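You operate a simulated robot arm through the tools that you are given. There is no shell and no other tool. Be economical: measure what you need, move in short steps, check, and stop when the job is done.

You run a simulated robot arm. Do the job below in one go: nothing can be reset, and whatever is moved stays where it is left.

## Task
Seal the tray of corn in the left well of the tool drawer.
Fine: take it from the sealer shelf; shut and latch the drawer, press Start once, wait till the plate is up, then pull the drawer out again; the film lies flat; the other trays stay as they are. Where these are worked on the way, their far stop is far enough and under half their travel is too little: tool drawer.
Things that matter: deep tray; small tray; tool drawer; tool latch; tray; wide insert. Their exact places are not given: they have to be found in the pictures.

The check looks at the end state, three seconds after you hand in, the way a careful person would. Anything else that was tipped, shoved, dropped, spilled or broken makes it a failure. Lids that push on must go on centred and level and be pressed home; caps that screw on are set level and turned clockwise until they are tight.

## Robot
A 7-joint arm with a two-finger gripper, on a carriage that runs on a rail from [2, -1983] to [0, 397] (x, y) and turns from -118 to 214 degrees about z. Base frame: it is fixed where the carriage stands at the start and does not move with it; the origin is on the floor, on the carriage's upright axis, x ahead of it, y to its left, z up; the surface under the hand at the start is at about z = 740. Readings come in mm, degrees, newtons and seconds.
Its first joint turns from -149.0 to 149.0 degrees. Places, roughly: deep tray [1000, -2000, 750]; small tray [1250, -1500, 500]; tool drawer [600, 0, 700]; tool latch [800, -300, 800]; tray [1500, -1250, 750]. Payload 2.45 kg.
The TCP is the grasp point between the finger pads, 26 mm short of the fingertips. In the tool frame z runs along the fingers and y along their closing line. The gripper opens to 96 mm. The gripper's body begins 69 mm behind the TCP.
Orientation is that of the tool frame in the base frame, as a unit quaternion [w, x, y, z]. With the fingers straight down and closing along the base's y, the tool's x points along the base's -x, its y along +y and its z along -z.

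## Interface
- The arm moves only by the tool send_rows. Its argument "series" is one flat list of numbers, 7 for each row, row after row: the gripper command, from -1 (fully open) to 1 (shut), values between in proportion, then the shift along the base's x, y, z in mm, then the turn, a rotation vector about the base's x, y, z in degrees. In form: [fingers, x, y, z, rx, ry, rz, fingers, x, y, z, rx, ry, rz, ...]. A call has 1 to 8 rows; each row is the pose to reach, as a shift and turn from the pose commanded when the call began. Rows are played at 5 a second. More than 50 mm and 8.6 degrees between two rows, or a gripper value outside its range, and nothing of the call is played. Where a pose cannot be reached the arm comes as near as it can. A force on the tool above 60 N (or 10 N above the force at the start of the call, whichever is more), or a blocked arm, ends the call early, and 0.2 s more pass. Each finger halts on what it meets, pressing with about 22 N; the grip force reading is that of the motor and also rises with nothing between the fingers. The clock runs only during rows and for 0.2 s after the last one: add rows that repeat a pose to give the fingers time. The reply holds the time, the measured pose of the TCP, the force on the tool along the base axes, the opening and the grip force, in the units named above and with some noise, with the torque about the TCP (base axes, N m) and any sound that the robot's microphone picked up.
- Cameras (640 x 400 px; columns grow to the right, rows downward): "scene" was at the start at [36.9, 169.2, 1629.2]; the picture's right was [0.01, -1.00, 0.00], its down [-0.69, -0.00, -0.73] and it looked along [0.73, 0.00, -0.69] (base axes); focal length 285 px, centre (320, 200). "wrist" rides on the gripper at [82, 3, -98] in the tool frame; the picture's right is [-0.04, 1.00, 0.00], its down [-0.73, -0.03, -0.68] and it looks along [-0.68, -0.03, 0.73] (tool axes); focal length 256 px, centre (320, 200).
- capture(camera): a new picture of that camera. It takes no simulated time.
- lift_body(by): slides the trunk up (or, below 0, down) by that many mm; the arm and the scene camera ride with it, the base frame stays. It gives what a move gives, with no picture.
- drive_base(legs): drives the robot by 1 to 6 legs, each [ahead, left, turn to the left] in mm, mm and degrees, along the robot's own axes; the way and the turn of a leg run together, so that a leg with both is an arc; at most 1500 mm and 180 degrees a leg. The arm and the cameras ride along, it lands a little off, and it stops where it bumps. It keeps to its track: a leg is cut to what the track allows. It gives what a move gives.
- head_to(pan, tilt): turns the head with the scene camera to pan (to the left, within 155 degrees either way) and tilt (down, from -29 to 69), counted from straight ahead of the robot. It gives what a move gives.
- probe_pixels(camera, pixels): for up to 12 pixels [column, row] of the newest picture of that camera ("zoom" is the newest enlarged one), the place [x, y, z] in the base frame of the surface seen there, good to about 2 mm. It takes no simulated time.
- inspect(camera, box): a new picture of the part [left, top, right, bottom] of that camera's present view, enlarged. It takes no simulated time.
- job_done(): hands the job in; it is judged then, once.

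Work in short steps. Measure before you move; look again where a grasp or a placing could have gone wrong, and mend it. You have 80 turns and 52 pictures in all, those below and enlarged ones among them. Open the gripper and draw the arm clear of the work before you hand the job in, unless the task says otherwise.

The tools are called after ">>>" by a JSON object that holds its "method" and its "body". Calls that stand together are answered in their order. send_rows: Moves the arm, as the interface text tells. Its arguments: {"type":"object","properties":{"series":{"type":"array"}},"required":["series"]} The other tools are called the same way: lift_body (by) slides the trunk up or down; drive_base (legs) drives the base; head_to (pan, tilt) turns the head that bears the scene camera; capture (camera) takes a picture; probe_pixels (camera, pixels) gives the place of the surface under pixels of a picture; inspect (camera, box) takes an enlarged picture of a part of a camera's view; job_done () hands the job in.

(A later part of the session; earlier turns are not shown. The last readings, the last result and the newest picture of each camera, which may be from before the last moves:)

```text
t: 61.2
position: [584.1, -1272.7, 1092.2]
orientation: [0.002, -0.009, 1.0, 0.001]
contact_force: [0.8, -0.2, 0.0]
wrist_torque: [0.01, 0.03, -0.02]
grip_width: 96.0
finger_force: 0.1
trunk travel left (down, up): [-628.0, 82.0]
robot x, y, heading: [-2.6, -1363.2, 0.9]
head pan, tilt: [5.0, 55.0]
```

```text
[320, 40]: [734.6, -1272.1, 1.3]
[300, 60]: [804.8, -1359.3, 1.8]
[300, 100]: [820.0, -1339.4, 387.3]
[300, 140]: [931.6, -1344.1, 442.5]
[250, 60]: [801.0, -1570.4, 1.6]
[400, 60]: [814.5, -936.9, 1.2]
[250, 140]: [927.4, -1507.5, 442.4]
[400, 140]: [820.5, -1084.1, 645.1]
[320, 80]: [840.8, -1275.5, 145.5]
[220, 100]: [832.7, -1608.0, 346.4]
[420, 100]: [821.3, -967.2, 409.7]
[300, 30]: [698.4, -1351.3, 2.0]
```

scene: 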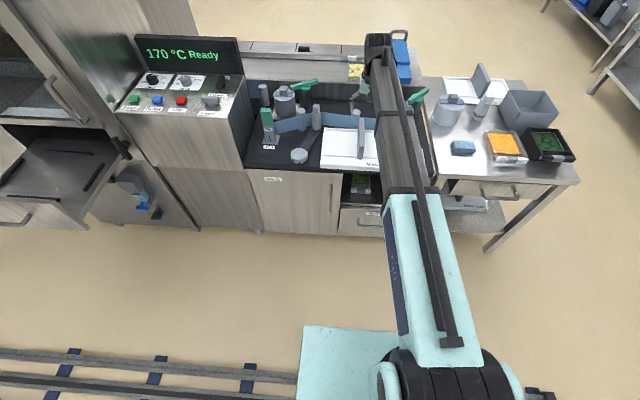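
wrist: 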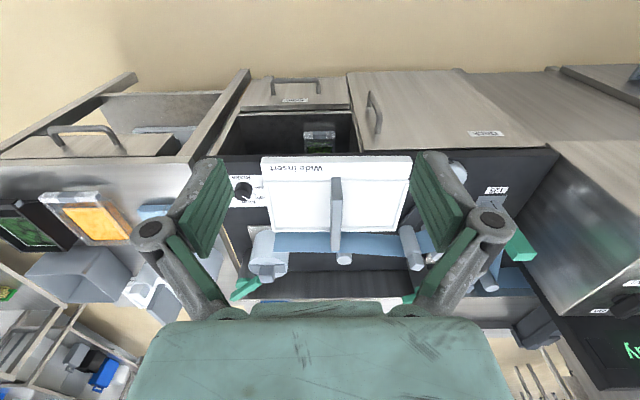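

>>> {"method": "inspect", "body": {"camera": "wrist", "box": [250, 140, 430, 270]}}

>>> {"method": "probe_pixels", "body": {"camera": "zoom", "pixels": [[60, 70], [60, 120], [60, 130], [100, 200], [100, 315], [55, 200], [65, 200], [280, 200], [290, 160], [320, 160], [340, 200], [535, 200]]}}

>>> {"method": "probe_pixels", "body": {"camera": "zoom", "pixels": [[150, 95], [150, 110], [150, 118], [150, 124], [150, 135], [150, 290], [150, 310], [150, 318], [150, 325], [150, 330], [305, 150], [305, 330]]}}

>>> {"method": "head_to", "body": {"pan": -30, "tilt": 40}}

>>> {"method": "inspect", "body": {"camera": "scene", "box": [280, 60, 480, 220]}}

```text
3.08 times, centred on (340, 205) of wrist
```

zoom: 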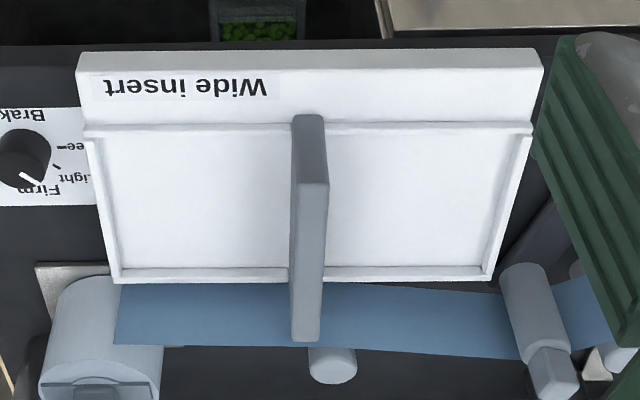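

```text
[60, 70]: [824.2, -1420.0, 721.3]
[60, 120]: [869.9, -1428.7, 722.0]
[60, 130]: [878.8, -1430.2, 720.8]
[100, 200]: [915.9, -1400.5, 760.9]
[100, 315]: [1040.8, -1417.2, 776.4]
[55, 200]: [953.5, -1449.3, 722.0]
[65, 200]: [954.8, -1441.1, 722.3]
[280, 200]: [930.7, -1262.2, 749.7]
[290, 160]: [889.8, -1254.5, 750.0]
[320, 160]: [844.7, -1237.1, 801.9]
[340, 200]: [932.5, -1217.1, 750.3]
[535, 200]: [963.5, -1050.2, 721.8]
```

```text
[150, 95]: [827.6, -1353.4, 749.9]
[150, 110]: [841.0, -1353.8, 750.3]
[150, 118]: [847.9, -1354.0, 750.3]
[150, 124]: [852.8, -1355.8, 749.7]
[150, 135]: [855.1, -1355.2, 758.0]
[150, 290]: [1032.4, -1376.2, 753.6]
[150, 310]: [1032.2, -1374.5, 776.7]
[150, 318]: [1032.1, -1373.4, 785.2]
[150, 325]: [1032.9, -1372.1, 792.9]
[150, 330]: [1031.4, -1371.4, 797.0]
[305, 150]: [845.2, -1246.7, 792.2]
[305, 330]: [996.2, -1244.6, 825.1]
```

```text
t: 62.2
position: [583.5, -1273.2, 1093.4]
orientation: [0.002, -0.009, 1.0, 0.0]
contact_force: [-0.3, 0.0, 1.1]
wrist_torque: [0.04, -0.03, 0.02]
grip_width: 96.2
finger_force: 0.1
trunk travel left (down, up): [-628.0, 82.0]
robot x, y, heading: [0.9, -1364.4, 1.0]
head pan, tilt: [-30.0, 40.0]
```

```text
2.50 times, centred on (380, 140) of scene
```

zoom: 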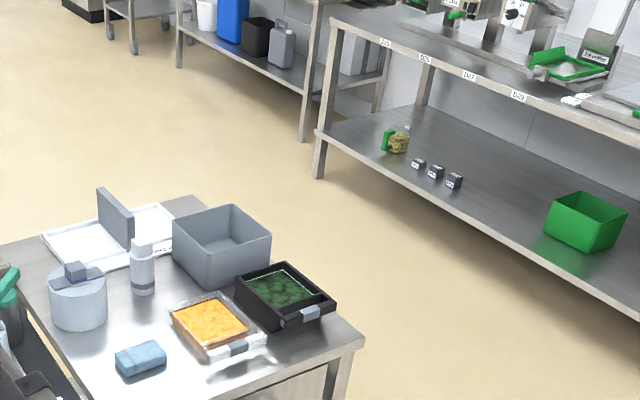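

Wide insert wells: ≈142 × 148 mm, floor 28 mm above its base. Now I measure the deep tray and the Deep insert in this zoom to decide which suits corn.

>>> {"method": "probe_pixels", "body": {"camera": "zoom", "pixels": [[280, 285], [240, 280], [285, 265], [328, 296], [268, 322], [300, 318], [230, 345], [205, 320], [180, 305], [340, 330], [250, 300], [268, 300]]}}

>>> {"method": "probe_pixels", "body": {"camera": "zoom", "pixels": [[45, 238], [80, 268], [85, 245], [70, 240], [150, 215], [165, 208], [160, 235], [165, 250], [130, 250], [100, 258], [115, 200], [130, 215]]}}

```text
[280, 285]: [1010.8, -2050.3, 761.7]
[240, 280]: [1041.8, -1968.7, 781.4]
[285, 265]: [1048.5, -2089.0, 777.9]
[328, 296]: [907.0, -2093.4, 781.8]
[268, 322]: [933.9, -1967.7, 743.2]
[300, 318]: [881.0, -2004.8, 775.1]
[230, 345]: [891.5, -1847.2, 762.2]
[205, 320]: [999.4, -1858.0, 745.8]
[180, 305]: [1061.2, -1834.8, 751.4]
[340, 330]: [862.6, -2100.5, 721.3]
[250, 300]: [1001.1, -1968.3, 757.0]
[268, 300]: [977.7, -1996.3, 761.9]
```

```text
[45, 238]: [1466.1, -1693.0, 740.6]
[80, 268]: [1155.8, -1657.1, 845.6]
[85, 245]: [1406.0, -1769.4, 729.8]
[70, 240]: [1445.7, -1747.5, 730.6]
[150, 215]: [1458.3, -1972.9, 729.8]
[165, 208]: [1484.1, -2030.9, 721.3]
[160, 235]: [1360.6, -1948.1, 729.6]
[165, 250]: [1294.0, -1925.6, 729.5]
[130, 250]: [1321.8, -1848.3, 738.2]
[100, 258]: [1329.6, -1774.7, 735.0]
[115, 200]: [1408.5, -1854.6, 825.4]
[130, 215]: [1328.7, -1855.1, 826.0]
```

Deep tray is 60 mm tall, corn 42 mm; Wide insert (28) + 42 = Deep insert (8) + 60. So the corn belongs in the Wide insert and I must put it back. I go over its bar again at the same grip pose.

>>> {"method": "send_rows", "body": {"series": [-1, 45, 5, -10, 0, 0, -0.4, -1, 90, 10, -20, 0, 0, -0.8, -1, 135, 15, -30, 0, 0, -1.2, -1, 180, 20, -40, 0, 0, -1.7, -1, 225, 28, -50, 0, 0, -1.7, -1, 270, 28, -60, 0, 0, -1.7, -1, 312, 28, -80, 0, 0, -1.7, -1, 324, 28, -125, 0, 0, -1.7]}}

>>> {"method": "send_rows", "body": {"series": [-1, 0, 0, -45, 0, 0, 0, -1, 0, 0, -70, 0, 0, 0, -1, 0, 0, -70, 0, 0, 0]}}

>>> {"method": "capture", "body": {"camera": "wrist"}}

```text
t: 64.0
position: [911.2, -1246.6, 968.0]
orientation: [0.0, 0.006, 1.0, 0.0]
contact_force: [0.3, 0.3, 0.5]
wrist_torque: [0.01, -0.02, 0.01]
grip_width: 95.7
finger_force: 0.1
trunk travel left (down, up): [-628.0, 82.0]
robot x, y, heading: [4.2, -1363.3, 0.9]
head pan, tilt: [-30.0, 40.0]
```

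```text
t: 64.8
position: [907.7, -1244.7, 897.0]
orientation: [0.002, 0.006, 1.0, 0.0]
contact_force: [0.2, 0.0, 0.4]
wrist_torque: [-0.01, -0.02, -0.03]
grip_width: 95.7
finger_force: 0.0
trunk travel left (down, up): [-628.0, 82.0]
robot x, y, heading: [3.3, -1360.8, 0.9]
head pan, tilt: [-30.0, 40.0]
```

```text
14 pictures are left
```

wrist: 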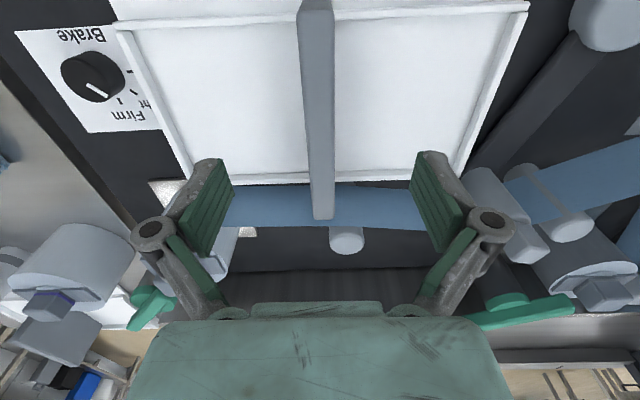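

Centred over the bar. Lower to z≈796, close, and lift.

>>> {"method": "send_rows", "body": {"series": [-1, 0, 0, -45, 0, 0, 0, -1, 0, 0, -85, 0, 0, 0, -1, 0, 0, -101, 0, 0, 0, -1, 0, 0, -101, 0, 0, 0, 0.3, 0, 0, -101, 0, 0, 0, 1, 0, 0, -101, 0, 0, 0, 1, 0, 0, -101, 0, 0, 0, 1, 0, 0, -101, 0, 0, 0]}}

>>> {"method": "send_rows", "body": {"series": [1, 0, 0, 10, 0, 0, 0, 1, 0, 0, 30, 0, 0, 0, 1, 0, 0, 60, 0, 0, 0, 1, 0, 0, 100, 0, 0, 0, 1, 0, 0, 140, 0, 0, 0, 1, 0, 0, 180, 0, 0, 0, 1, 0, 0, 215, 0, 0, 0, 1, 0, 0, 215, 0, 0, 0]}}

>>> {"method": "send_rows", "body": {"series": [1, -45, 0, 0, 0, 0, 0, 1, -90, 0, 0, 0, 0, 0, 1, -135, 0, 0, 0, 0, 0, 1, -180, 0, 0, 0, 0, 0, 1, -225, 0, 0, 0, 0, 0, 1, -270, 0, 0, 0, 0, 0, 1, -315, 0, 0, 0, 0, 0, 1, -335, 0, 0, 0, 0, 0]}}

>>> {"method": "drive_base", "body": {"legs": [[0, 1190, -0.3]]}}

```text
t: 66.6
position: [908.8, -1243.6, 796.3]
orientation: [0.003, 0.007, 1.0, 0.0]
contact_force: [2.2, 1.0, 6.1]
wrist_torque: [-0.01, 0.12, -0.02]
grip_width: 21.8
finger_force: 21.6
trunk travel left (down, up): [-628.0, 82.0]
robot x, y, heading: [-0.9, -1361.4, 1.0]
head pan, tilt: [-30.0, 40.0]
```

```text
t: 68.4
position: [908.2, -1243.8, 1011.7]
orientation: [0.001, 0.007, 1.0, 0.0]
contact_force: [-0.5, 0.5, -5.9]
wrist_torque: [0.01, 0.02, 0.03]
grip_width: 21.7
finger_force: 22.0
trunk travel left (down, up): [-628.0, 82.0]
robot x, y, heading: [3.5, -1366.3, 0.9]
head pan, tilt: [-30.0, 40.0]
```

```text
t: 70.2
position: [572.2, -1245.9, 1011.5]
orientation: [0.003, 0.006, 1.0, -0.001]
contact_force: [-0.4, -0.2, -5.7]
wrist_torque: [-0.01, 0.04, 0.02]
grip_width: 21.8
finger_force: 22.7
trunk travel left (down, up): [-628.0, 82.0]
robot x, y, heading: [3.1, -1364.5, 0.8]
head pan, tilt: [-30.0, 40.0]
```

```text
t: 76.2
position: [571.7, -54.1, 1011.5]
orientation: [0.001, 0.004, 1.0, -0.001]
contact_force: [0.0, 0.2, -6.0]
wrist_torque: [0.02, 0.07, 0.0]
grip_width: 21.8
finger_force: 22.3
trunk travel left (down, up): [-628.0, 82.0]
robot x, y, heading: [1.7, -172.2, 0.9]
head pan, tilt: [-30.0, 40.0]
```

Shift to the original pose (673.5, -31) and lower to z≈836, just above the strips; then check by picture.

>>> {"method": "send_rows", "body": {"series": [1, 45, 11, 0, 0, 0, -0.2, 1, 90, 23, 0, 0, 0, -0.4, 1, 102, 23, -35, 0, 0, -0.45, 1, 102, 23, -80, 0, 0, -0.45, 1, 102, 23, -125, 0, 0, -0.45, 1, 102, 23, -160, 0, 0, -0.45, 1, 102, 23, -175, 0, 0, -0.45, 1, 102, 23, -175, 0, 0, -0.45]}}

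>>> {"method": "capture", "body": {"camera": "wrist"}}

```text
t: 78.0
position: [671.3, -30.4, 836.3]
orientation: [0.002, 0.008, 1.0, 0.0]
contact_force: [-0.2, 0.0, -5.0]
wrist_torque: [-0.02, 0.05, -0.01]
grip_width: 21.9
finger_force: 21.9
trunk travel left (down, up): [-628.0, 82.0]
robot x, y, heading: [-0.5, -174.0, 1.4]
head pan, tilt: [-30.0, 40.0]
```

```text
13 pictures are left
```

wrist: 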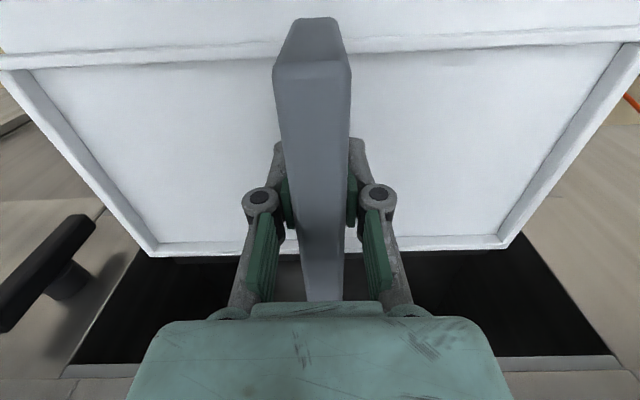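

Same relation in the hand as at first. Lower gently.

>>> {"method": "send_rows", "body": {"series": [1, 1, 0, -6, 0, 0, 0, 1, 1, 0, -11, 0, 0, 0, 1, 1, 0, -15, 0, 0, 0, 1, 1, 0, -18, 0, 0, 0, 1, 1, 0, -20, 0, 0, 0, 1, 1, 0, -20, 0, 0, 0]}}

```text
t: 79.4
position: [674.3, -30.7, 817.1]
orientation: [0.001, 0.008, 1.0, 0.0]
contact_force: [0.2, -0.3, -3.4]
wrist_torque: [-0.02, -0.1, -0.02]
grip_width: 22.0
finger_force: 21.7
trunk travel left (down, up): [-628.0, 82.0]
robot x, y, heading: [-0.3, -178.2, 1.1]
head pan, tilt: [-30.0, 40.0]
```

It slid in between the strips without landing on them. Touch down, release and rise.

>>> {"method": "send_rows", "body": {"series": [1, 0, 0, -2, 0, 0, 0, 1, 0, 0, -2, 0, 0, 0, -1, 0, 0, -1, 0, 0, 0, -1, 0, 0, -1, 0, 0, 0, -1, 0, 0, -1, 0, 0, 0, -1, 0, 0, 45, 0, 0, 0, -1, 0, 0, 95, 0, 0, 0, -1, -30, 0, 130, 0, 0, 0]}}

>>> {"method": "send_rows", "body": {"series": [-1, -30, 0, 35, 0, 0, 0, -1, -60, 0, 70, 0, 0, 0, -1, -60, 0, 110, 0, 0, 0, -1, -60, 0, 135, 0, 0, 0, -1, -60, 0, 135, 0, 0, 0]}}

>>> {"method": "capture", "body": {"camera": "wrist"}}

>>> {"method": "probe_pixels", "body": {"camera": "wrist", "pixels": [[250, 120], [390, 120], [250, 45], [390, 45], [250, 60], [390, 150], [322, 120], [415, 120], [222, 120], [425, 75], [320, 70], [330, 110]]}}

```text
t: 81.2
position: [642.8, -28.7, 947.6]
orientation: [0.002, 0.008, 1.0, 0.0]
contact_force: [-0.7, 1.0, -0.5]
wrist_torque: [0.02, 0.0, -0.01]
grip_width: 95.9
finger_force: 0.0
trunk travel left (down, up): [-628.0, 82.0]
robot x, y, heading: [1.6, -177.6, 1.3]
head pan, tilt: [-30.0, 40.0]
```

```text
t: 82.4
position: [583.5, -31.8, 1081.9]
orientation: [0.002, 0.008, 1.0, 0.0]
contact_force: [-0.5, -0.1, 0.4]
wrist_torque: [0.01, 0.02, -0.03]
grip_width: 96.0
finger_force: 0.2
trunk travel left (down, up): [-628.0, 82.0]
robot x, y, heading: [-1.5, -173.7, 1.2]
head pan, tilt: [-30.0, 40.0]
```

```text
12 pictures are left
```

wrist: 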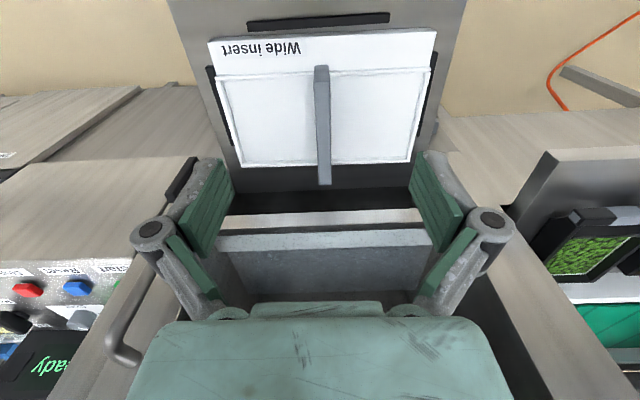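

```text
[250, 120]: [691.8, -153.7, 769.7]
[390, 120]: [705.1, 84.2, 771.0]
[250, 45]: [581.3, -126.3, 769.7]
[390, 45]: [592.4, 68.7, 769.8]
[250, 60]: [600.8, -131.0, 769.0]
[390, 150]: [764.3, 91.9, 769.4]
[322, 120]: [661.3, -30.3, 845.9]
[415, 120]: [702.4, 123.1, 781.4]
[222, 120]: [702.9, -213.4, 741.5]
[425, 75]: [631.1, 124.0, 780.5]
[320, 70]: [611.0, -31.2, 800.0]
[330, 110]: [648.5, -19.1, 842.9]
```

The insert is back as it was (floor 770, between strips); left well ≈ y -19…115, x 628…772. Now drive to the corn tray and turn the hand 90° so the fingers close along x on the tray's bar.

>>> {"method": "drive_base", "body": {"legs": [[0, 560, -1.2]]}}

>>> {"method": "send_rows", "body": {"series": [-1, 0, 0, 10, 0, 0, 8, -1, 0, 0, 20, 0, 0, 16, -1, 0, 0, 20, 0, 0, 24, -1, 0, 0, 20, 0, 0, 32, -1, 0, 0, 20, 0, 0, 40, -1, 0, 0, 20, 0, 0, 48, -1, 0, 0, 20, 0, 0, 56, -1, 0, 0, 20, 0, 0, 62, 0]}}

```text
t: 85.6
position: [586.4, 520.2, 1081.9]
orientation: [0.002, 0.017, 1.0, 0.0]
contact_force: [-0.2, -0.5, 0.5]
wrist_torque: [0.0, 0.03, -0.01]
grip_width: 95.9
finger_force: 0.0
trunk travel left (down, up): [-628.0, 82.0]
robot x, y, heading: [-0.4, 385.2, 0.3]
head pan, tilt: [-30.0, 40.0]
```

```text
refused: series must be a list of 7 to 56 entries
```

A stray number; resend, total turn 92° (2° yaw correction).

>>> {"method": "send_rows", "body": {"series": [-1, 0, 0, 10, 0, 0, 8, -1, 0, 0, 20, 0, 0, 16, -1, 0, 0, 20, 0, 0, 24, -1, 0, 0, 20, 0, 0, 32, -1, 0, 0, 20, 0, 0, 40, -1, 0, 0, 20, 0, 0, 48, -1, 0, 0, 20, 0, 0, 56, -1, 0, 0, 20, 0, 0, 64]}}

>>> {"method": "send_rows", "body": {"series": [-1, 35, 10, 0, 0, 0, 8, -1, 70, 20, 0, 0, 0, 16, -1, 105, 30, 0, 0, 0, 24, -1, 140, 40, 0, 0, 0, 28, -1, 172, 43, 0, 0, 0, 28, -1, 172, 43, 0, 0, 0, 28]}}

>>> {"method": "capture", "body": {"camera": "wrist"}}

```text
t: 87.4
position: [585.4, 519.4, 1102.0]
orientation: [0.001, -0.517, 0.856, 0.0]
contact_force: [1.3, -0.7, -0.2]
wrist_torque: [0.03, 0.0, 0.01]
grip_width: 96.1
finger_force: 0.0
trunk travel left (down, up): [-628.0, 82.0]
robot x, y, heading: [1.4, 388.9, 0.3]
head pan, tilt: [-30.0, 40.0]
```

```text
t: 88.8
position: [757.1, 564.4, 1102.2]
orientation: [-0.001, 0.707, -0.707, -0.001]
contact_force: [0.2, 0.3, 1.4]
wrist_torque: [0.02, 0.0, -0.02]
grip_width: 96.0
finger_force: 0.0
trunk travel left (down, up): [-628.0, 82.0]
robot x, y, heading: [-2.0, 385.2, 0.3]
head pan, tilt: [-30.0, 40.0]
```

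```text
11 pictures are left
```

wrist: 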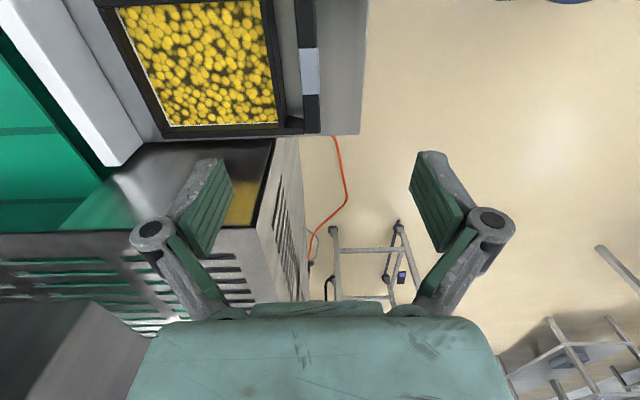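

Hand square above; the bar shows at columns 297–319 with a gap at 275–297. Probe its edges.

>>> {"method": "probe_pixels", "body": {"camera": "wrist", "pixels": [[268, 70], [278, 70], [286, 70], [294, 70], [300, 70], [310, 70], [316, 70], [324, 70], [308, 125], [225, 125], [120, 70], [308, 20]]}}

>>> {"method": "inspect", "body": {"camera": "wrist", "box": [230, 0, 370, 140]}}

>>> {"method": "probe_pixels", "body": {"camera": "zoom", "pixels": [[330, 200], [305, 200], [285, 200], [320, 200], [345, 200], [360, 200], [240, 200], [255, 200], [270, 200], [320, 370], [320, 350], [400, 200]]}}

```text
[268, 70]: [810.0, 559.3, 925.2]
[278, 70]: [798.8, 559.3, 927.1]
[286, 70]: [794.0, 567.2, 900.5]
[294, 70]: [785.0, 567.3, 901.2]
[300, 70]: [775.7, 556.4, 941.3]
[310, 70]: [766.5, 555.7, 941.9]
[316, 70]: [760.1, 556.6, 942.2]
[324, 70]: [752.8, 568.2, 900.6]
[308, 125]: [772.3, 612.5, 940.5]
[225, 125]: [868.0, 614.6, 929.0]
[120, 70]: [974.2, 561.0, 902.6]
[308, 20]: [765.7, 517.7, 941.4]
```

```text
2.86 times, centred on (300, 70) of wrist
```

zoom: 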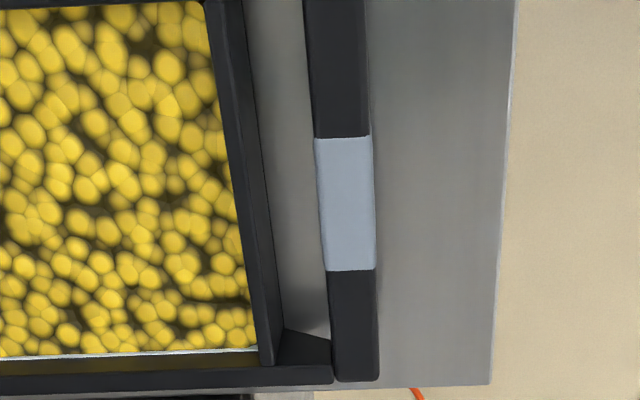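

```text
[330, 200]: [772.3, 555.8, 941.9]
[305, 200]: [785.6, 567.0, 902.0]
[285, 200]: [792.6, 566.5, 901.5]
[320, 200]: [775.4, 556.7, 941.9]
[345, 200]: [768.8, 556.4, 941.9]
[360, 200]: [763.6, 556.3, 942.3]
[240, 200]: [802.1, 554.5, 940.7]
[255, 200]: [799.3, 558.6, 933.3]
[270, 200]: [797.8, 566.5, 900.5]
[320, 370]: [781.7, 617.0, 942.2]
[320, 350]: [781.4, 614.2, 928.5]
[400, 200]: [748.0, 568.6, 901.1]
```

Bar is x≈757–777, open gap to 798, label centre y≈558. I pre-close to ~34 mm and descend to z≈939 straddling the bar.

>>> {"method": "send_rows", "body": {"series": [0.3, 5, -2, -20, 0, 0, 0, 0.3, 10, -4, -60, 0, 0, 0, 0.3, 10, -4, -105, 0, 0, 0, 0.3, 10, -4, -130, 0, 0, 0, 0.3, 10, -4, -130, 0, 0, 0]}}

>>> {"method": "capture", "body": {"camera": "wrist"}}

```text
t: 90.0
position: [765.3, 556.4, 971.0]
orientation: [-0.001, 0.708, -0.706, -0.001]
contact_force: [0.1, 0.0, -0.3]
wrist_torque: [-0.03, 0.0, 0.0]
grip_width: 34.1
finger_force: 0.1
trunk travel left (down, up): [-628.0, 82.0]
robot x, y, heading: [-4.7, 387.7, 0.5]
head pan, tilt: [-30.0, 40.0]
```

```text
9 pictures are left
```

wrist: 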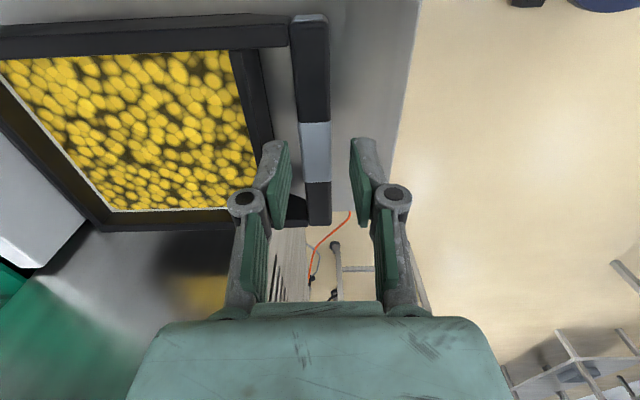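

Bar at columns 300–331; fingers nearly centred but the inner finger is close to the tray wall. I narrow to 28 mm, shift 1 mm back, and go down slowly watching force.

>>> {"method": "send_rows", "body": {"series": [0.42, -1, 1, 0, 0, 0, 0, 0.42, -1, 1, -10, 0, 0, 0, 0.42, -1, 1, -20, 0, 0, 0, 0.42, -1, 1, -26, 0, 0, 0, 0.42, -1, 1, -31, 0, 0, 0, 0.42, -1, 1, -31, 0, 0, 0]}}

```text
t: 91.4
position: [767.0, 559.6, 940.4]
orientation: [-0.002, 0.708, -0.706, -0.001]
contact_force: [-0.2, -0.1, 0.5]
wrist_torque: [0.03, 0.0, 0.01]
grip_width: 27.6
finger_force: 0.0
trunk travel left (down, up): [-628.0, 82.0]
robot x, y, heading: [1.0, 386.2, -0.1]
head pan, tilt: [-30.0, 40.0]
```

No contact on the way. Close, then lift a little.

>>> {"method": "send_rows", "body": {"series": [1, 0, 0, 0, 0, 0, 0, 1, 0, 0, 0, 0, 0, 0, 1, 0, 0, 0, 0, 0, 0, 1, 0, 0, 4, 0, 0, 0, 1, 0, 0, 10, 0, 0, 0, 1, 0, 0, 20, 0, 0, 0, 1, 0, 0, 20, 0, 0, 0]}}

>>> {"method": "capture", "body": {"camera": "wrist"}}

>>> {"method": "probe_pixels", "body": {"camera": "wrist", "pixels": [[150, 40], [255, 130], [310, 60], [312, 160], [60, 38], [220, 35], [150, 100], [230, 60], [100, 100], [245, 110], [20, 60], [180, 215]]}}

```text
t: 93.0
position: [766.4, 560.3, 960.2]
orientation: [0.0, 0.708, -0.706, -0.001]
contact_force: [0.8, -0.3, -2.7]
wrist_torque: [-0.02, 0.23, -0.01]
grip_width: 17.4
finger_force: 21.7
trunk travel left (down, up): [-628.0, 82.0]
robot x, y, heading: [1.9, 388.6, 0.4]
head pan, tilt: [-30.0, 40.0]
```

```text
8 pictures are left
```

wrist: 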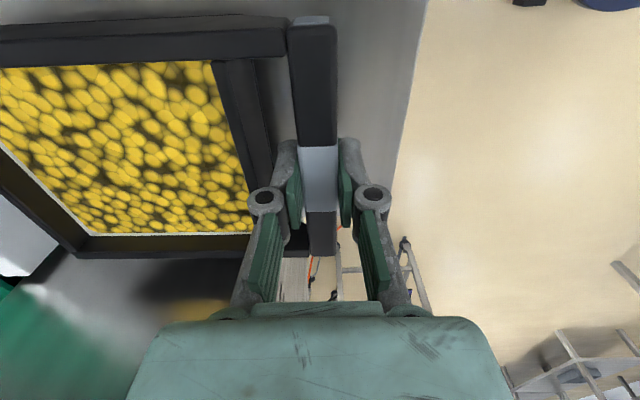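

```text
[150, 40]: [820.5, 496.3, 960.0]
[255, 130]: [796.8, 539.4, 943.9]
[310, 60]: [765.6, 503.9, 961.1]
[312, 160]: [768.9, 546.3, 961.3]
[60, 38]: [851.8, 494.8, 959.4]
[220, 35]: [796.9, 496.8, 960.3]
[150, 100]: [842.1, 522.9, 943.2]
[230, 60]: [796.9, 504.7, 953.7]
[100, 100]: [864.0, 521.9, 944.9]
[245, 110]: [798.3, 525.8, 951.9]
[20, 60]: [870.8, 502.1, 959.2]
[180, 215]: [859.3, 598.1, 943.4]
```

Tray is held level (0.28 kg). Lift, pull back clear, then drive to the drawer.

>>> {"method": "send_rows", "body": {"series": [1, 0, 0, 30, 0, 0, 0, 1, -20, 0, 50, 0, 0, 0, 1, -60, 0, 60, 0, 0, 0, 1, -100, 0, 60, 0, 0, 0, 1, -140, 0, 60, 0, 0, 0, 1, -180, 0, 60, 0, 0, 0, 1, -220, 0, 60, 0, 0, 0, 1, -240, 0, 60, 0, 0, 0]}}

>>> {"method": "drive_base", "body": {"legs": [[0, -512, -0.3]]}}

>>> {"method": "head_to", "body": {"pan": -15, "tilt": 50}}

>>> {"method": "capture", "body": {"camera": "scene"}}

```text
t: 94.8
position: [526.8, 560.7, 1020.9]
orientation: [-0.001, 0.707, -0.707, -0.002]
contact_force: [-0.7, -0.3, -2.6]
wrist_torque: [-0.01, 0.23, 0.0]
grip_width: 17.6
finger_force: 22.1
trunk travel left (down, up): [-628.0, 82.0]
robot x, y, heading: [2.1, 386.1, 0.5]
head pan, tilt: [-30.0, 40.0]
```

```text
t: 97.8
position: [527.5, 44.6, 1019.8]
orientation: [0.001, -0.706, 0.708, 0.0]
contact_force: [-0.3, -0.5, -1.5]
wrist_torque: [0.01, 0.27, 0.0]
grip_width: 17.5
finger_force: 21.3
trunk travel left (down, up): [-628.0, 82.0]
robot x, y, heading: [3.7, -127.0, 0.1]
head pan, tilt: [-30.0, 40.0]
```

```text
t: 98.6
position: [528.5, 42.8, 1021.5]
orientation: [0.001, -0.706, 0.708, 0.002]
contact_force: [0.1, 0.8, -2.5]
wrist_torque: [-0.02, 0.24, 0.04]
grip_width: 17.7
finger_force: 21.7
trunk travel left (down, up): [-628.0, 82.0]
robot x, y, heading: [0.2, -126.7, -0.1]
head pan, tilt: [-15.0, 50.0]
```

```text
7 pictures are left
```

scene: 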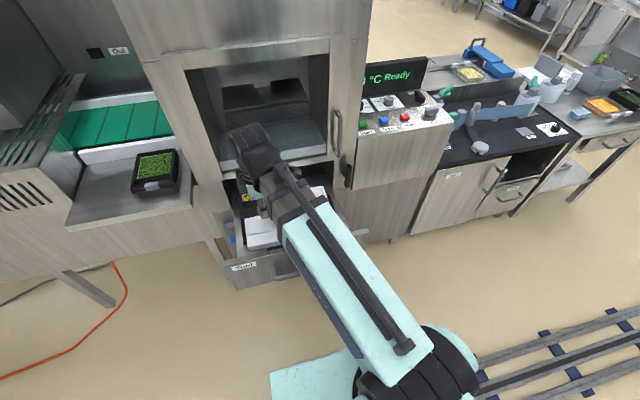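

Arm hides the well; I use the identical peas tray to get the exact body length.

>>> {"method": "inspect", "body": {"camera": "scene", "box": [120, 135, 200, 205]}}

>>> {"method": "probe_pixels", "body": {"camera": "zoom", "pixels": [[280, 145], [280, 130], [280, 138], [280, 122], [280, 255], [280, 270], [280, 285], [280, 310], [280, 335], [280, 360], [140, 200], [420, 200]]}}

```text
5.71 times, centred on (160, 170) of scene
```

zoom: 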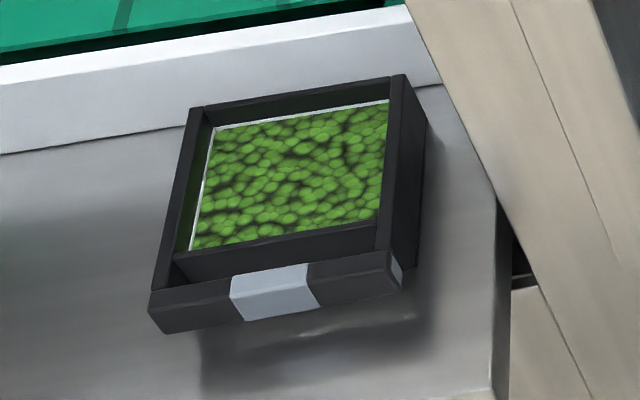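

```text
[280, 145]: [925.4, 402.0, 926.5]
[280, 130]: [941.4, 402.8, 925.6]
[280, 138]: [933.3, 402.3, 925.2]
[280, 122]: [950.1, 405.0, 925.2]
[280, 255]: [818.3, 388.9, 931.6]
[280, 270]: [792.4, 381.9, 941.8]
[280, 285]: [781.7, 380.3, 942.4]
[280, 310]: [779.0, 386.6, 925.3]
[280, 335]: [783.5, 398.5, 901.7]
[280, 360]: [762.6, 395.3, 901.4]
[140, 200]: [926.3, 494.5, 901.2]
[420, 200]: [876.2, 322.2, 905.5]
```

Tray body ≈143 mm vs well ≈148 mm; target TCP ≈ (599, 50). Move over and down to z≈832 and look.

>>> {"method": "send_rows", "body": {"series": [1, 35, 4, 0, 0, 0, 0, 1, 71, 7.5, 0, 0, 0, 0, 1, 71, 7.5, -45, 0, 0, 0, 1, 71, 7.5, -90, 0, 0, 0, 1, 71, 7.5, -135, 0, 0, 0, 1, 71, 7.5, -170, 0, 0, 0, 1, 71, 7.5, -189, 0, 0, 0, 1, 71, 7.5, -189, 0, 0, 0]}}

>>> {"method": "capture", "body": {"camera": "wrist"}}

>>> {"method": "probe_pixels", "body": {"camera": "wrist", "pixels": [[150, 240], [200, 258], [240, 262], [100, 262], [60, 240], [310, 250], [200, 20], [200, 10], [120, 15], [290, 120], [275, 200], [340, 100]]}}

```text
t: 100.4
position: [600.8, 52.7, 830.3]
orientation: [0.002, -0.706, 0.708, 0.0]
contact_force: [0.1, 0.3, -2.1]
wrist_torque: [0.02, 0.24, -0.02]
grip_width: 17.6
finger_force: 22.4
trunk travel left (down, up): [-628.0, 82.0]
robot x, y, heading: [1.0, -127.6, 0.1]
head pan, tilt: [-15.0, 50.0]
```

```text
5 pictures are left
```

wrist: 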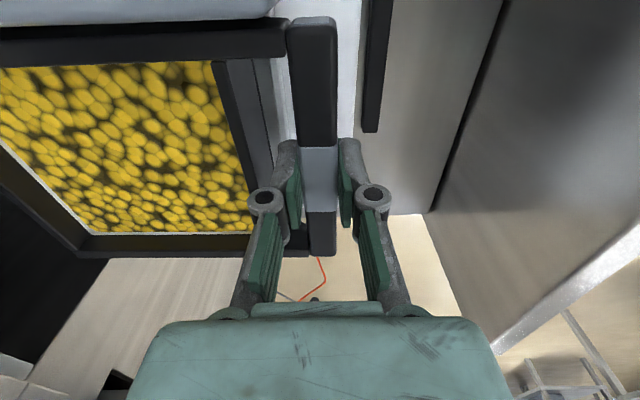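

```text
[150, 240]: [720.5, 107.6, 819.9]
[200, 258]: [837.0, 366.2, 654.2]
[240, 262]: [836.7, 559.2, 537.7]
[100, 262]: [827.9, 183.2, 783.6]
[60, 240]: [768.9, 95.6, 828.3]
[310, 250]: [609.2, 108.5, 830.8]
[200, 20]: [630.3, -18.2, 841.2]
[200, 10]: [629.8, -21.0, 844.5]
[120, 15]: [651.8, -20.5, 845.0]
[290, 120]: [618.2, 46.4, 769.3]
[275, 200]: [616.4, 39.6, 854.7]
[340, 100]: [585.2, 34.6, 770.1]
```

Tray is aligned: far wall x≈770, near wall ≈631, sides y≈-13…110. Lower in small steps.

>>> {"method": "send_rows", "body": {"series": [1, 0, -1, -7, 0, 0, 0, 1, 0, -1, -11, 0, 0, 0, 1, 0, -1, -15, 0, 0, 0, 1, 0, -1, -18, 0, 0, 0, 1, 0, -1, -20, 0, 0, 0, 1, 0, -1, -20, 0, 0, 0]}}

```text
t: 101.8
position: [600.1, 51.3, 811.2]
orientation: [0.002, -0.706, 0.708, 0.001]
contact_force: [3.7, 1.4, 7.4]
wrist_torque: [0.47, -0.16, -0.1]
grip_width: 17.4
finger_force: 21.9
trunk travel left (down, up): [-628.0, 82.0]
robot x, y, heading: [3.1, -130.1, -0.1]
head pan, tilt: [-15.0, 50.0]
```

Contact at 811 with some torque: maybe the left side is rubbing. Lift 4, shift y -2, and re-lower to compare.

>>> {"method": "send_rows", "body": {"series": [1, 0, 0, 4, 0, 0, 0, 1, 0, -2, 6, 0, 0, 0, 1, 0, -2, 6, 0, 0, 0, 1, 0, -2, 2, 0, 0, 0, 1, 0, -2, 0, 0, 0, 0, 1, 0, -2, -1, 0, 0, 0, 1, 0, -2, -1, 0, 0, 0]}}

>>> {"method": "capture", "body": {"camera": "wrist"}}

>>> {"method": "probe_pixels", "body": {"camera": "wrist", "pixels": [[150, 240], [200, 240], [60, 240], [150, 45], [60, 48], [230, 45], [310, 240], [310, 60], [20, 62], [240, 130], [150, 130], [255, 130]]}}

```text
t: 103.4
position: [599.1, 48.0, 810.4]
orientation: [0.002, -0.706, 0.708, 0.0]
contact_force: [3.6, -0.6, 7.5]
wrist_torque: [0.07, -0.18, -0.02]
grip_width: 17.3
finger_force: 21.8
trunk travel left (down, up): [-628.0, 82.0]
robot x, y, heading: [1.6, -132.0, -0.1]
head pan, tilt: [-15.0, 50.0]
```

```text
4 pictures are left
```

wrist: 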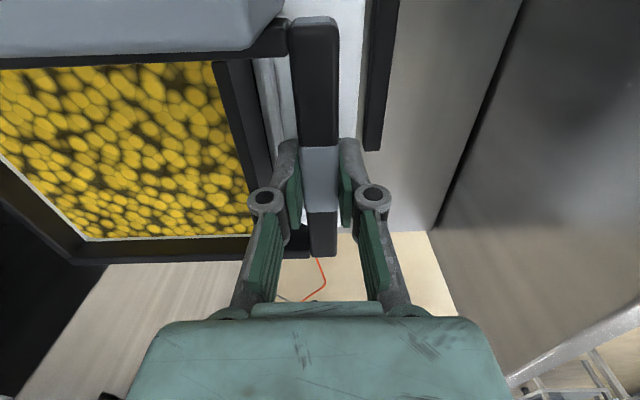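

```text
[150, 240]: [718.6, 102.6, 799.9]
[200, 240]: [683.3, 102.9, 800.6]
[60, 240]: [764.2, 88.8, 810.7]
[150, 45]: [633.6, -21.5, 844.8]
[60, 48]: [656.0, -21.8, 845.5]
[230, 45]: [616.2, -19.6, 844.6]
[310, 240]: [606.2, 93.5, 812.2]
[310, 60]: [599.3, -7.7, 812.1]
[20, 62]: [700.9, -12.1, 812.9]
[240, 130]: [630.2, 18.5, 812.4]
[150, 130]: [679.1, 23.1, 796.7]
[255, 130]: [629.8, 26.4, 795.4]
```

Tray top reads 811–813 all round (770+42): seated and level. Open just to 28 mm and rise.

>>> {"method": "send_rows", "body": {"series": [0.5, 0, 0, 0, 0, 0, 0, 0.44, 0, 0, 0, 0, 0, 0, 0.44, 0, 0, 0, 0, 0, 0, 0.44, 0, 0, 10, 0, 0, 0, 0.44, 0, 0, 30, 0, 0, 0, 0.44, 0, 0, 70, 0, 0, 0, 0.44, 0, 0, 115, 0, 0, 0, 0.44, 0, 0, 160, 0, 0, 0]}}

>>> {"method": "send_rows", "body": {"series": [0.44, -40, 0, 30, 0, 0, 0, 0.44, -80, 0, 60, 0, 0, 0, 0.44, -120, 0, 80, 0, 0, 0, 0.44, -120, 0, 80, 0, 0, 0]}}

>>> {"method": "head_to", "body": {"pan": 0, "tilt": 50}}

```text
t: 105.2
position: [598.3, 49.0, 970.1]
orientation: [0.002, -0.707, 0.708, 0.0]
contact_force: [0.2, -0.4, -0.4]
wrist_torque: [0.0, 0.01, 0.01]
grip_width: 26.9
finger_force: 0.0
trunk travel left (down, up): [-628.0, 82.0]
robot x, y, heading: [-1.2, -125.7, 0.2]
head pan, tilt: [-15.0, 50.0]
```

```text
t: 106.2
position: [477.7, 48.8, 1051.2]
orientation: [0.001, -0.706, 0.708, 0.002]
contact_force: [0.4, 0.1, 0.4]
wrist_torque: [0.02, -0.06, 0.01]
grip_width: 26.9
finger_force: 0.0
trunk travel left (down, up): [-628.0, 82.0]
robot x, y, heading: [3.4, -125.7, 0.3]
head pan, tilt: [-15.0, 50.0]
```

```text
t: 107.0
position: [478.0, 49.1, 1051.1]
orientation: [-0.001, 0.707, -0.707, -0.001]
contact_force: [0.1, 0.3, -0.3]
wrist_torque: [-0.02, 0.0, 0.01]
grip_width: 26.9
finger_force: 0.1
trunk travel left (down, up): [-628.0, 82.0]
robot x, y, heading: [2.1, -128.7, -0.2]
head pan, tilt: [0.0, 50.0]
```

Now drive left to clear the view and look at drawer handle and latch together.

>>> {"method": "drive_base", "body": {"legs": [[0, 378, 0]]}}

>>> {"method": "head_to", "body": {"pan": -45, "tilt": 50}}

>>> {"method": "inspect", "body": {"camera": "scene", "box": [190, 70, 470, 280]}}

```text
t: 109.4
position: [478.3, 433.5, 1050.4]
orientation: [0.001, -0.705, 0.709, 0.001]
contact_force: [0.7, -0.3, -0.6]
wrist_torque: [0.0, 0.01, 0.0]
grip_width: 27.0
finger_force: 0.1
trunk travel left (down, up): [-628.0, 82.0]
robot x, y, heading: [-1.4, 257.7, -0.1]
head pan, tilt: [0.0, 50.0]
```

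```text
t: 110.5
position: [478.1, 434.0, 1050.3]
orientation: [0.001, -0.706, 0.709, 0.001]
contact_force: [0.1, 0.3, 0.2]
wrist_torque: [-0.02, 0.05, 0.01]
grip_width: 26.7
finger_force: 0.0
trunk travel left (down, up): [-628.0, 82.0]
robot x, y, heading: [-1.7, 259.9, -0.2]
head pan, tilt: [-45.0, 50.0]
```

```text
1.90 times, centred on (330, 175) of scene
```

zoom: 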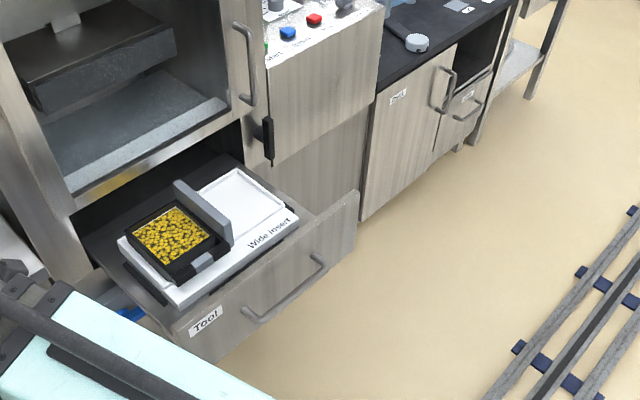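

The corn tray sits flush in the left well. Probe handle bar, panel and latch.

>>> {"method": "probe_pixels", "body": {"camera": "zoom", "pixels": [[265, 319], [280, 308], [290, 299], [300, 291], [320, 274], [318, 262], [247, 312], [285, 280], [265, 128], [268, 150], [271, 162], [255, 125]]}}

>>> {"method": "probe_pixels", "body": {"camera": "zoom", "pixels": [[268, 120], [267, 135], [262, 132], [283, 301], [285, 304], [250, 330], [340, 220], [200, 310], [260, 160], [280, 150], [250, 90], [270, 275]]}}

```text
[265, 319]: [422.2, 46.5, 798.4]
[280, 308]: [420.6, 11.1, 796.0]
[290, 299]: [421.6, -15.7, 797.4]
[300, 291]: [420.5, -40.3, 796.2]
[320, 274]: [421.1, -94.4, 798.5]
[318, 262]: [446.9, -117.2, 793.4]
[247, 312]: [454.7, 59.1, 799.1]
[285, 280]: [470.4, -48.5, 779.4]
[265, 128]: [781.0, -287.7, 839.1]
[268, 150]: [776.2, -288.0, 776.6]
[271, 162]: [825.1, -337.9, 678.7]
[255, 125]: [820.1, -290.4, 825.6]
```

```text
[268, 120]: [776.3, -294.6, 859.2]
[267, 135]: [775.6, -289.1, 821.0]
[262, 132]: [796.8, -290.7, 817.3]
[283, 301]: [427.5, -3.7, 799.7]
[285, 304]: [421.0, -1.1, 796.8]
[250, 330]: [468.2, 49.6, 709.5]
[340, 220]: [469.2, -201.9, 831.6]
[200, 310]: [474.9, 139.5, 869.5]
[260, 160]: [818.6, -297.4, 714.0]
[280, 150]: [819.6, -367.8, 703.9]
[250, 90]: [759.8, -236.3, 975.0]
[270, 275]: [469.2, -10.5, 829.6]
```

Handle bar: x≈427, y -117…60, z≈795; panel front x≈470, latch lever vertical at (777, -288, 817). With a vertical hand the body would hit the sill on closing, so I use a 45° tilted hand (leaning back). Drive further left and bring the hand there.

>>> {"method": "drive_base", "body": {"legs": [[0, 132, 0]]}}

>>> {"method": "send_rows", "body": {"series": [-0.2, -12, -46, -5, 0, -4, 0, -0.2, -24, -92, -10, 0, -8, 0, -0.2, -36, -138, -15, 0, -12, 0, -0.2, -48, -184, -20, 0, -16, 0, -0.2, -60, -230, -25, 0, -20, 0, -0.2, -72, -276, -30, 0, -24, 0, -0.2, -84, -322, -35, 0, -28, 0, -0.2, -96, -368, -40, 0, -32, 0]}}

```text
t: 111.8
position: [477.9, 568.4, 1050.6]
orientation: [0.001, -0.705, 0.709, 0.001]
contact_force: [-0.4, 0.9, 1.0]
wrist_torque: [-0.01, 0.01, 0.0]
grip_width: 26.9
finger_force: 0.1
trunk travel left (down, up): [-628.0, 82.0]
robot x, y, heading: [-0.4, 391.3, 0.2]
head pan, tilt: [-45.0, 50.0]
```

```text
t: 113.7
position: [506.3, 93.0, 1051.3]
orientation: [0.197, -0.679, 0.681, -0.192]
contact_force: [-0.5, -0.5, 0.6]
wrist_torque: [0.0, 0.0, -0.01]
grip_width: 57.7
finger_force: 0.1
out of reach, approached as far as the arm can: row 1, 2, 3, 4, 5, 6, 7, 8
trunk travel left (down, up): [-628.0, 82.0]
robot x, y, heading: [-1.3, 392.9, 0.3]
head pan, tilt: [-45.0, 50.0]
```

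At 32° tilt the arm is at its inner limit; 32° suffices. I'll grip the handle at y≈-75 (more radius): first above it.

>>> {"method": "send_rows", "body": {"series": [0.15, -21, -34, -20, 0, 0, 0, 0.15, -42, -68, -40, 0, 0, 0, 0.15, -63, -102, -60, 0, 0, 0, 0.15, -84, -136, -80, 0, 0, 0, 0.15, -104, -168, -100, 0, 0, 0, 0.15, -104, -168, -145, 0, 0, 0, 0.15, -104, -168, -145, 0, 0, 0]}}

```text
t: 115.2
position: [395.4, -69.4, 905.4]
orientation: [-0.196, 0.68, -0.679, 0.193]
contact_force: [-1.1, -0.4, 0.4]
wrist_torque: [-0.03, -0.03, 0.02]
grip_width: 40.8
finger_force: 0.0
trunk travel left (down, up): [-628.0, 82.0]
robot x, y, heading: [-3.2, 393.9, -0.2]
head pan, tilt: [-45.0, 50.0]
```

Reachable. Approach along the tool axis to straddle the bar, then close.

>>> {"method": "send_rows", "body": {"series": [0.15, 2, -3, -35, 0, 0, 0, 0.15, 4, -5, -67, 0, 0, 0, 0.15, 12, -5, -80, 0, 0, 0, 0.15, 20, -5, -93, 0, 0, 0, 0.15, 28, -5, -105, 0, 0, 0, 1, 28, -5, -105, 0, 0, 0, 1, 28, -5, -105, 0, 0, 0, 1, 28, -5, -105, 0, 0, 0]}}

```text
t: 117.0
position: [422.3, -74.2, 799.6]
orientation: [0.196, -0.678, 0.681, -0.194]
contact_force: [-0.3, -1.4, -3.4]
wrist_torque: [-0.45, 0.03, 0.05]
grip_width: 14.9
finger_force: 41.5
trunk travel left (down, up): [-628.0, 82.0]
robot x, y, heading: [-2.3, 395.7, -0.0]
head pan, tilt: [-45.0, 50.0]
```

Handle gripped (14.9 mm). Push the drawer in smoothly.

>>> {"method": "send_rows", "body": {"series": [1, 15, 0, 0, 0, 0, 0, 1, 40, 0, 0, 0, 0, 0, 1, 65, 0, 0, 0, 0, 0, 1, 90, 0, 0, 0, 0, 0, 1, 115, 0, 0, 0, 0, 0, 1, 140, 0, 0, 0, 0, 0, 1, 160, 0, 0, 0, 0, 0, 1, 170, 0, 0, 0, 0, 0]}}

>>> {"method": "send_rows", "body": {"series": [1, 15, 0, 0, 0, 0, 0, 1, 40, 0, 0, 0, 0, 0, 1, 65, 0, 0, 0, 0, 0, 1, 90, 0, 0, 0, 0, 0, 1, 110, 0, 0, 0, 0, 0, 1, 125, 0, 0, 0, 0, 0, 1, 135, 0, 0, 0, 0, 0, 1, 140, 0, 0, 0, 0, 0]}}

```text
t: 118.8
position: [592.6, -74.0, 799.9]
orientation: [0.196, -0.679, 0.68, -0.193]
contact_force: [-0.7, 3.7, -10.0]
wrist_torque: [0.9, 0.14, 0.92]
grip_width: 15.2
finger_force: 41.0
trunk travel left (down, up): [-628.0, 82.0]
robot x, y, heading: [1.6, 390.9, 0.0]
head pan, tilt: [-45.0, 50.0]
```

```text
t: 120.7
position: [732.4, -74.6, 800.6]
orientation: [0.197, -0.678, 0.681, -0.193]
contact_force: [-1.7, 2.5, -4.5]
wrist_torque: [0.28, 0.09, 0.49]
grip_width: 14.7
finger_force: 41.4
trunk travel left (down, up): [-628.0, 82.0]
robot x, y, heading: [-3.4, 390.8, 0.0]
head pan, tilt: [-45.0, 50.0]
```

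Continue in small steps to the stop.

>>> {"method": "send_rows", "body": {"series": [1, 6, 0, 0, 0, 0, 0, 1, 12, 0, 0, 0, 0, 0, 1, 18, 0, 0, 0, 0, 0, 1, 24, 0, 0, 0, 0, 0, 1, 30, 0, 0, 0, 0, 0, 1, 36, 0, 0, 0, 0, 0, 1, 42, 0, 0, 0, 0, 0, 1, 48, 0, 0, 0, 0, 0]}}

```text
t: 122.0
position: [751.0, -74.4, 799.8]
orientation: [0.192, -0.681, 0.682, -0.188]
contact_force: [-11.5, 3.3, 14.2]
wrist_torque: [-0.08, 0.19, 0.33]
grip_width: 15.4
finger_force: 41.4
trunk travel left (down, up): [-628.0, 82.0]
robot x, y, heading: [2.6, 392.7, -0.3]
head pan, tilt: [-45.0, 50.0]
stopped in row 6: the force on the tool passed its limit at 66 N (the readings are from after the stop); the commanded pose is now the measured one
```

Drawer hit its stop (TCP x 751, travel 329 mm). Release, back off along the tool axis, and look closely at the latch.

>>> {"method": "send_rows", "body": {"series": [0.15, 0, 0, 0, 0, 0, 0, 0.15, 0, 0, 0, 0, 0, 0, 0.15, -11, 0, 17, 0, 0, 0, 0.15, -26, 0, 42, 0, 0, 0, 0.15, -50, 0, 80, 0, 0, 0, 0.15, -90, 0, 100, 0, 0, 0, 0.15, -135, 0, 110, 0, 0, 0, 0.15, -135, 40, 110, 0, 0, 0]}}

>>> {"method": "head_to", "body": {"pan": -45, "tilt": 35}}

>>> {"method": "inspect", "body": {"camera": "scene", "box": [260, 120, 420, 250]}}

```text
t: 123.8
position: [618.1, -34.7, 907.0]
orientation: [0.191, -0.681, 0.682, -0.186]
contact_force: [-0.1, -0.2, 0.1]
wrist_torque: [-0.01, 0.0, 0.03]
grip_width: 40.8
finger_force: 0.0
trunk travel left (down, up): [-628.0, 82.0]
robot x, y, heading: [-0.8, 392.2, -0.1]
head pan, tilt: [-45.0, 50.0]
```

```text
t: 124.6
position: [620.3, -34.8, 906.4]
orientation: [0.191, -0.68, 0.683, -0.186]
contact_force: [-0.1, -0.2, 0.1]
wrist_torque: [0.02, 0.0, 0.0]
grip_width: 40.9
finger_force: 0.1
trunk travel left (down, up): [-628.0, 82.0]
robot x, y, heading: [0.2, 389.9, -0.1]
head pan, tilt: [-45.0, 35.0]
```

```text
3.08 times, centred on (340, 185) of scene
```

zoom: 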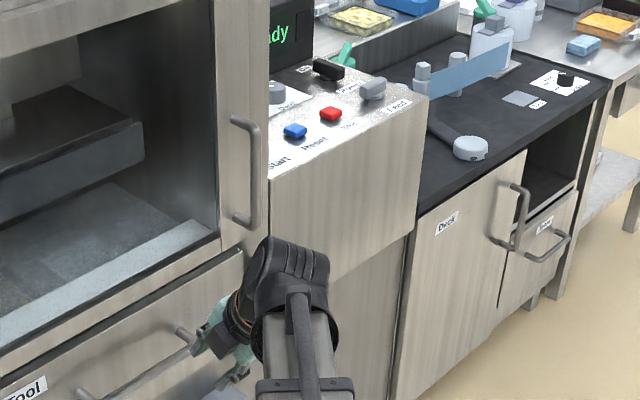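

The arm hides the latch, but the closed panel's right end (y≈-235) lies beside it, so the lever swings over the panel. I drive so it's in reach, closed fingers tilted, stopping left of its top end.

>>> {"method": "drive_base", "body": {"legs": [[0, -300, 0]]}}

>>> {"method": "send_rows", "body": {"series": [1, 20, 20, 10, 0, 0, 0, 1, 50, 50, 10, 0, 0, 0, 1, 80, 73, 0, 0, 0, 0, 1, 80, 73, 0, 0, 0, 0]}}

```text
t: 126.6
position: [617.8, -342.2, 906.4]
orientation: [0.191, -0.68, 0.683, -0.187]
contact_force: [-0.1, 0.3, 0.6]
wrist_torque: [0.03, 0.03, -0.03]
grip_width: 40.7
finger_force: 0.1
trunk travel left (down, up): [-628.0, 82.0]
robot x, y, heading: [-0.5, 86.8, -0.3]
head pan, tilt: [-45.0, 35.0]
```

```text
t: 127.6
position: [698.7, -268.3, 907.1]
orientation: [0.192, -0.68, 0.683, -0.186]
contact_force: [0.5, 0.8, -0.3]
wrist_torque: [0.0, 0.02, -0.02]
grip_width: 0.0
finger_force: 21.9
trunk travel left (down, up): [-628.0, 82.0]
robot x, y, heading: [0.1, 84.8, -0.3]
head pan, tilt: [-45.0, 35.0]
```

Advance beside the lever top, then push a little toward -y and read the force.

>>> {"method": "send_rows", "body": {"series": [1, 25, 6, -13, 0, 0, 0, 1, 50, 6, -26, 0, 0, 0, 1, 71, 6, -39, 0, 0, 0, 1, 71, 0, -39, 0, 0, 0, 1, 71, -5, -39, 0, 0, 0, 1, 71, -10, -37, 0, 0, 0, 1, 71, -14, -34, 0, 0, 0, 1, 71, -14, -34, 0, 0, 0]}}

```text
t: 128.6
position: [758.5, -264.2, 871.7]
orientation: [-0.19, 0.682, -0.682, 0.185]
contact_force: [-27.4, 3.1, 11.9]
wrist_torque: [0.0, -2.05, 0.57]
grip_width: 0.1
finger_force: 21.8
trunk travel left (down, up): [-628.0, 82.0]
robot x, y, heading: [-2.1, 89.3, -0.3]
head pan, tilt: [-45.0, 35.0]
stopped in row 4: the force on the tool passed its limit at 65 N (the readings are from after the stop); the commanded pose is now the measured one
```

The contact came ~70 mm above the TCP: the hand likely met the door handle. Back off and lean the tool to ~60°.

>>> {"method": "send_rows", "body": {"series": [1, -20, -2, 0, 0, 0, 0, 1, -50, -2, 0, 0, 0, 0, 1, -80, -2, 0, 0, -7, 0, 1, -90, -2, 0, 0, -14, 0, 1, -90, -2, 0, 0, -21, 0, 1, -90, -2, 0, 0, -28, 0, 1, -90, -2, 0, 0, -28, 0]}}

```text
t: 130.2
position: [672.1, -267.0, 867.9]
orientation: [-0.35, 0.616, -0.616, 0.344]
contact_force: [0.0, 0.3, 0.5]
wrist_torque: [0.0, 0.0, 0.01]
grip_width: 0.1
finger_force: 22.3
trunk travel left (down, up): [-628.0, 82.0]
robot x, y, heading: [1.7, 88.3, -0.4]
head pan, tilt: [-45.0, 35.0]
```

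Reached 59°. Advance again beside the lever top.

>>> {"method": "send_rows", "body": {"series": [1, 30, 5, -3, 0, 0, 0, 1, 55, 5, -6, 0, 0, 0, 1, 75, 5, -7, 0, 0, 0, 1, 91, 5, -7, 0, 0, 0, 1, 91, 5, -7, 0, 0, 0]}}

```text
t: 131.4
position: [764.6, -261.9, 861.6]
orientation: [-0.35, 0.617, -0.616, 0.343]
contact_force: [0.3, 0.5, 0.0]
wrist_torque: [-0.02, 0.0, 0.01]
grip_width: 0.1
finger_force: 21.7
trunk travel left (down, up): [-628.0, 82.0]
robot x, y, heading: [-2.7, 86.2, -0.4]
head pan, tilt: [-45.0, 35.0]
```

Free in place. Push toward -y a bit and read the force.

>>> {"method": "send_rows", "body": {"series": [1, 0, -5, 0, 0, 0, 0, 1, 0, -9, 0, 0, 0, 0, 1, 0, -13, 1, 0, 0, 0, 1, 0, -17, 3, 0, 0, 0, 1, 0, -17, 3, 0, 0, 0]}}

```text
t: 132.6
position: [763.5, -277.6, 865.3]
orientation: [-0.35, 0.617, -0.615, 0.343]
contact_force: [0.9, 1.7, -1.7]
wrist_torque: [0.08, 0.02, 0.07]
grip_width: 0.0
finger_force: 21.8
trunk travel left (down, up): [-628.0, 82.0]
robot x, y, heading: [-2.2, 87.2, -0.4]
head pan, tilt: [-45.0, 35.0]
```

The lever yields lightly in this direction. Continue the arc to horizontal and press to its stop.

>>> {"method": "send_rows", "body": {"series": [1, 0, -8, 3, 0, 0, 0, 1, 0, -16, 3, 0, 0, 0, 1, 0, -24, 1, 0, 0, 0, 1, 0, -31, -4, 0, 0, 0, 1, 0, -36, -10, 0, 0, 0, 1, 0, -38, -16, 0, 0, 0, 1, 0, -38, -20, 0, 0, 0, 1, 0, -38, -20, 0, 0, 0]}}

```text
t: 134.4
position: [763.4, -317.1, 844.5]
orientation: [-0.349, 0.617, -0.616, 0.344]
contact_force: [-0.3, 0.0, 1.1]
wrist_torque: [-0.02, 0.0, -0.03]
grip_width: 0.1
finger_force: 22.0
trunk travel left (down, up): [-628.0, 82.0]
robot x, y, heading: [0.7, 88.9, -0.4]
head pan, tilt: [-45.0, 35.0]
```

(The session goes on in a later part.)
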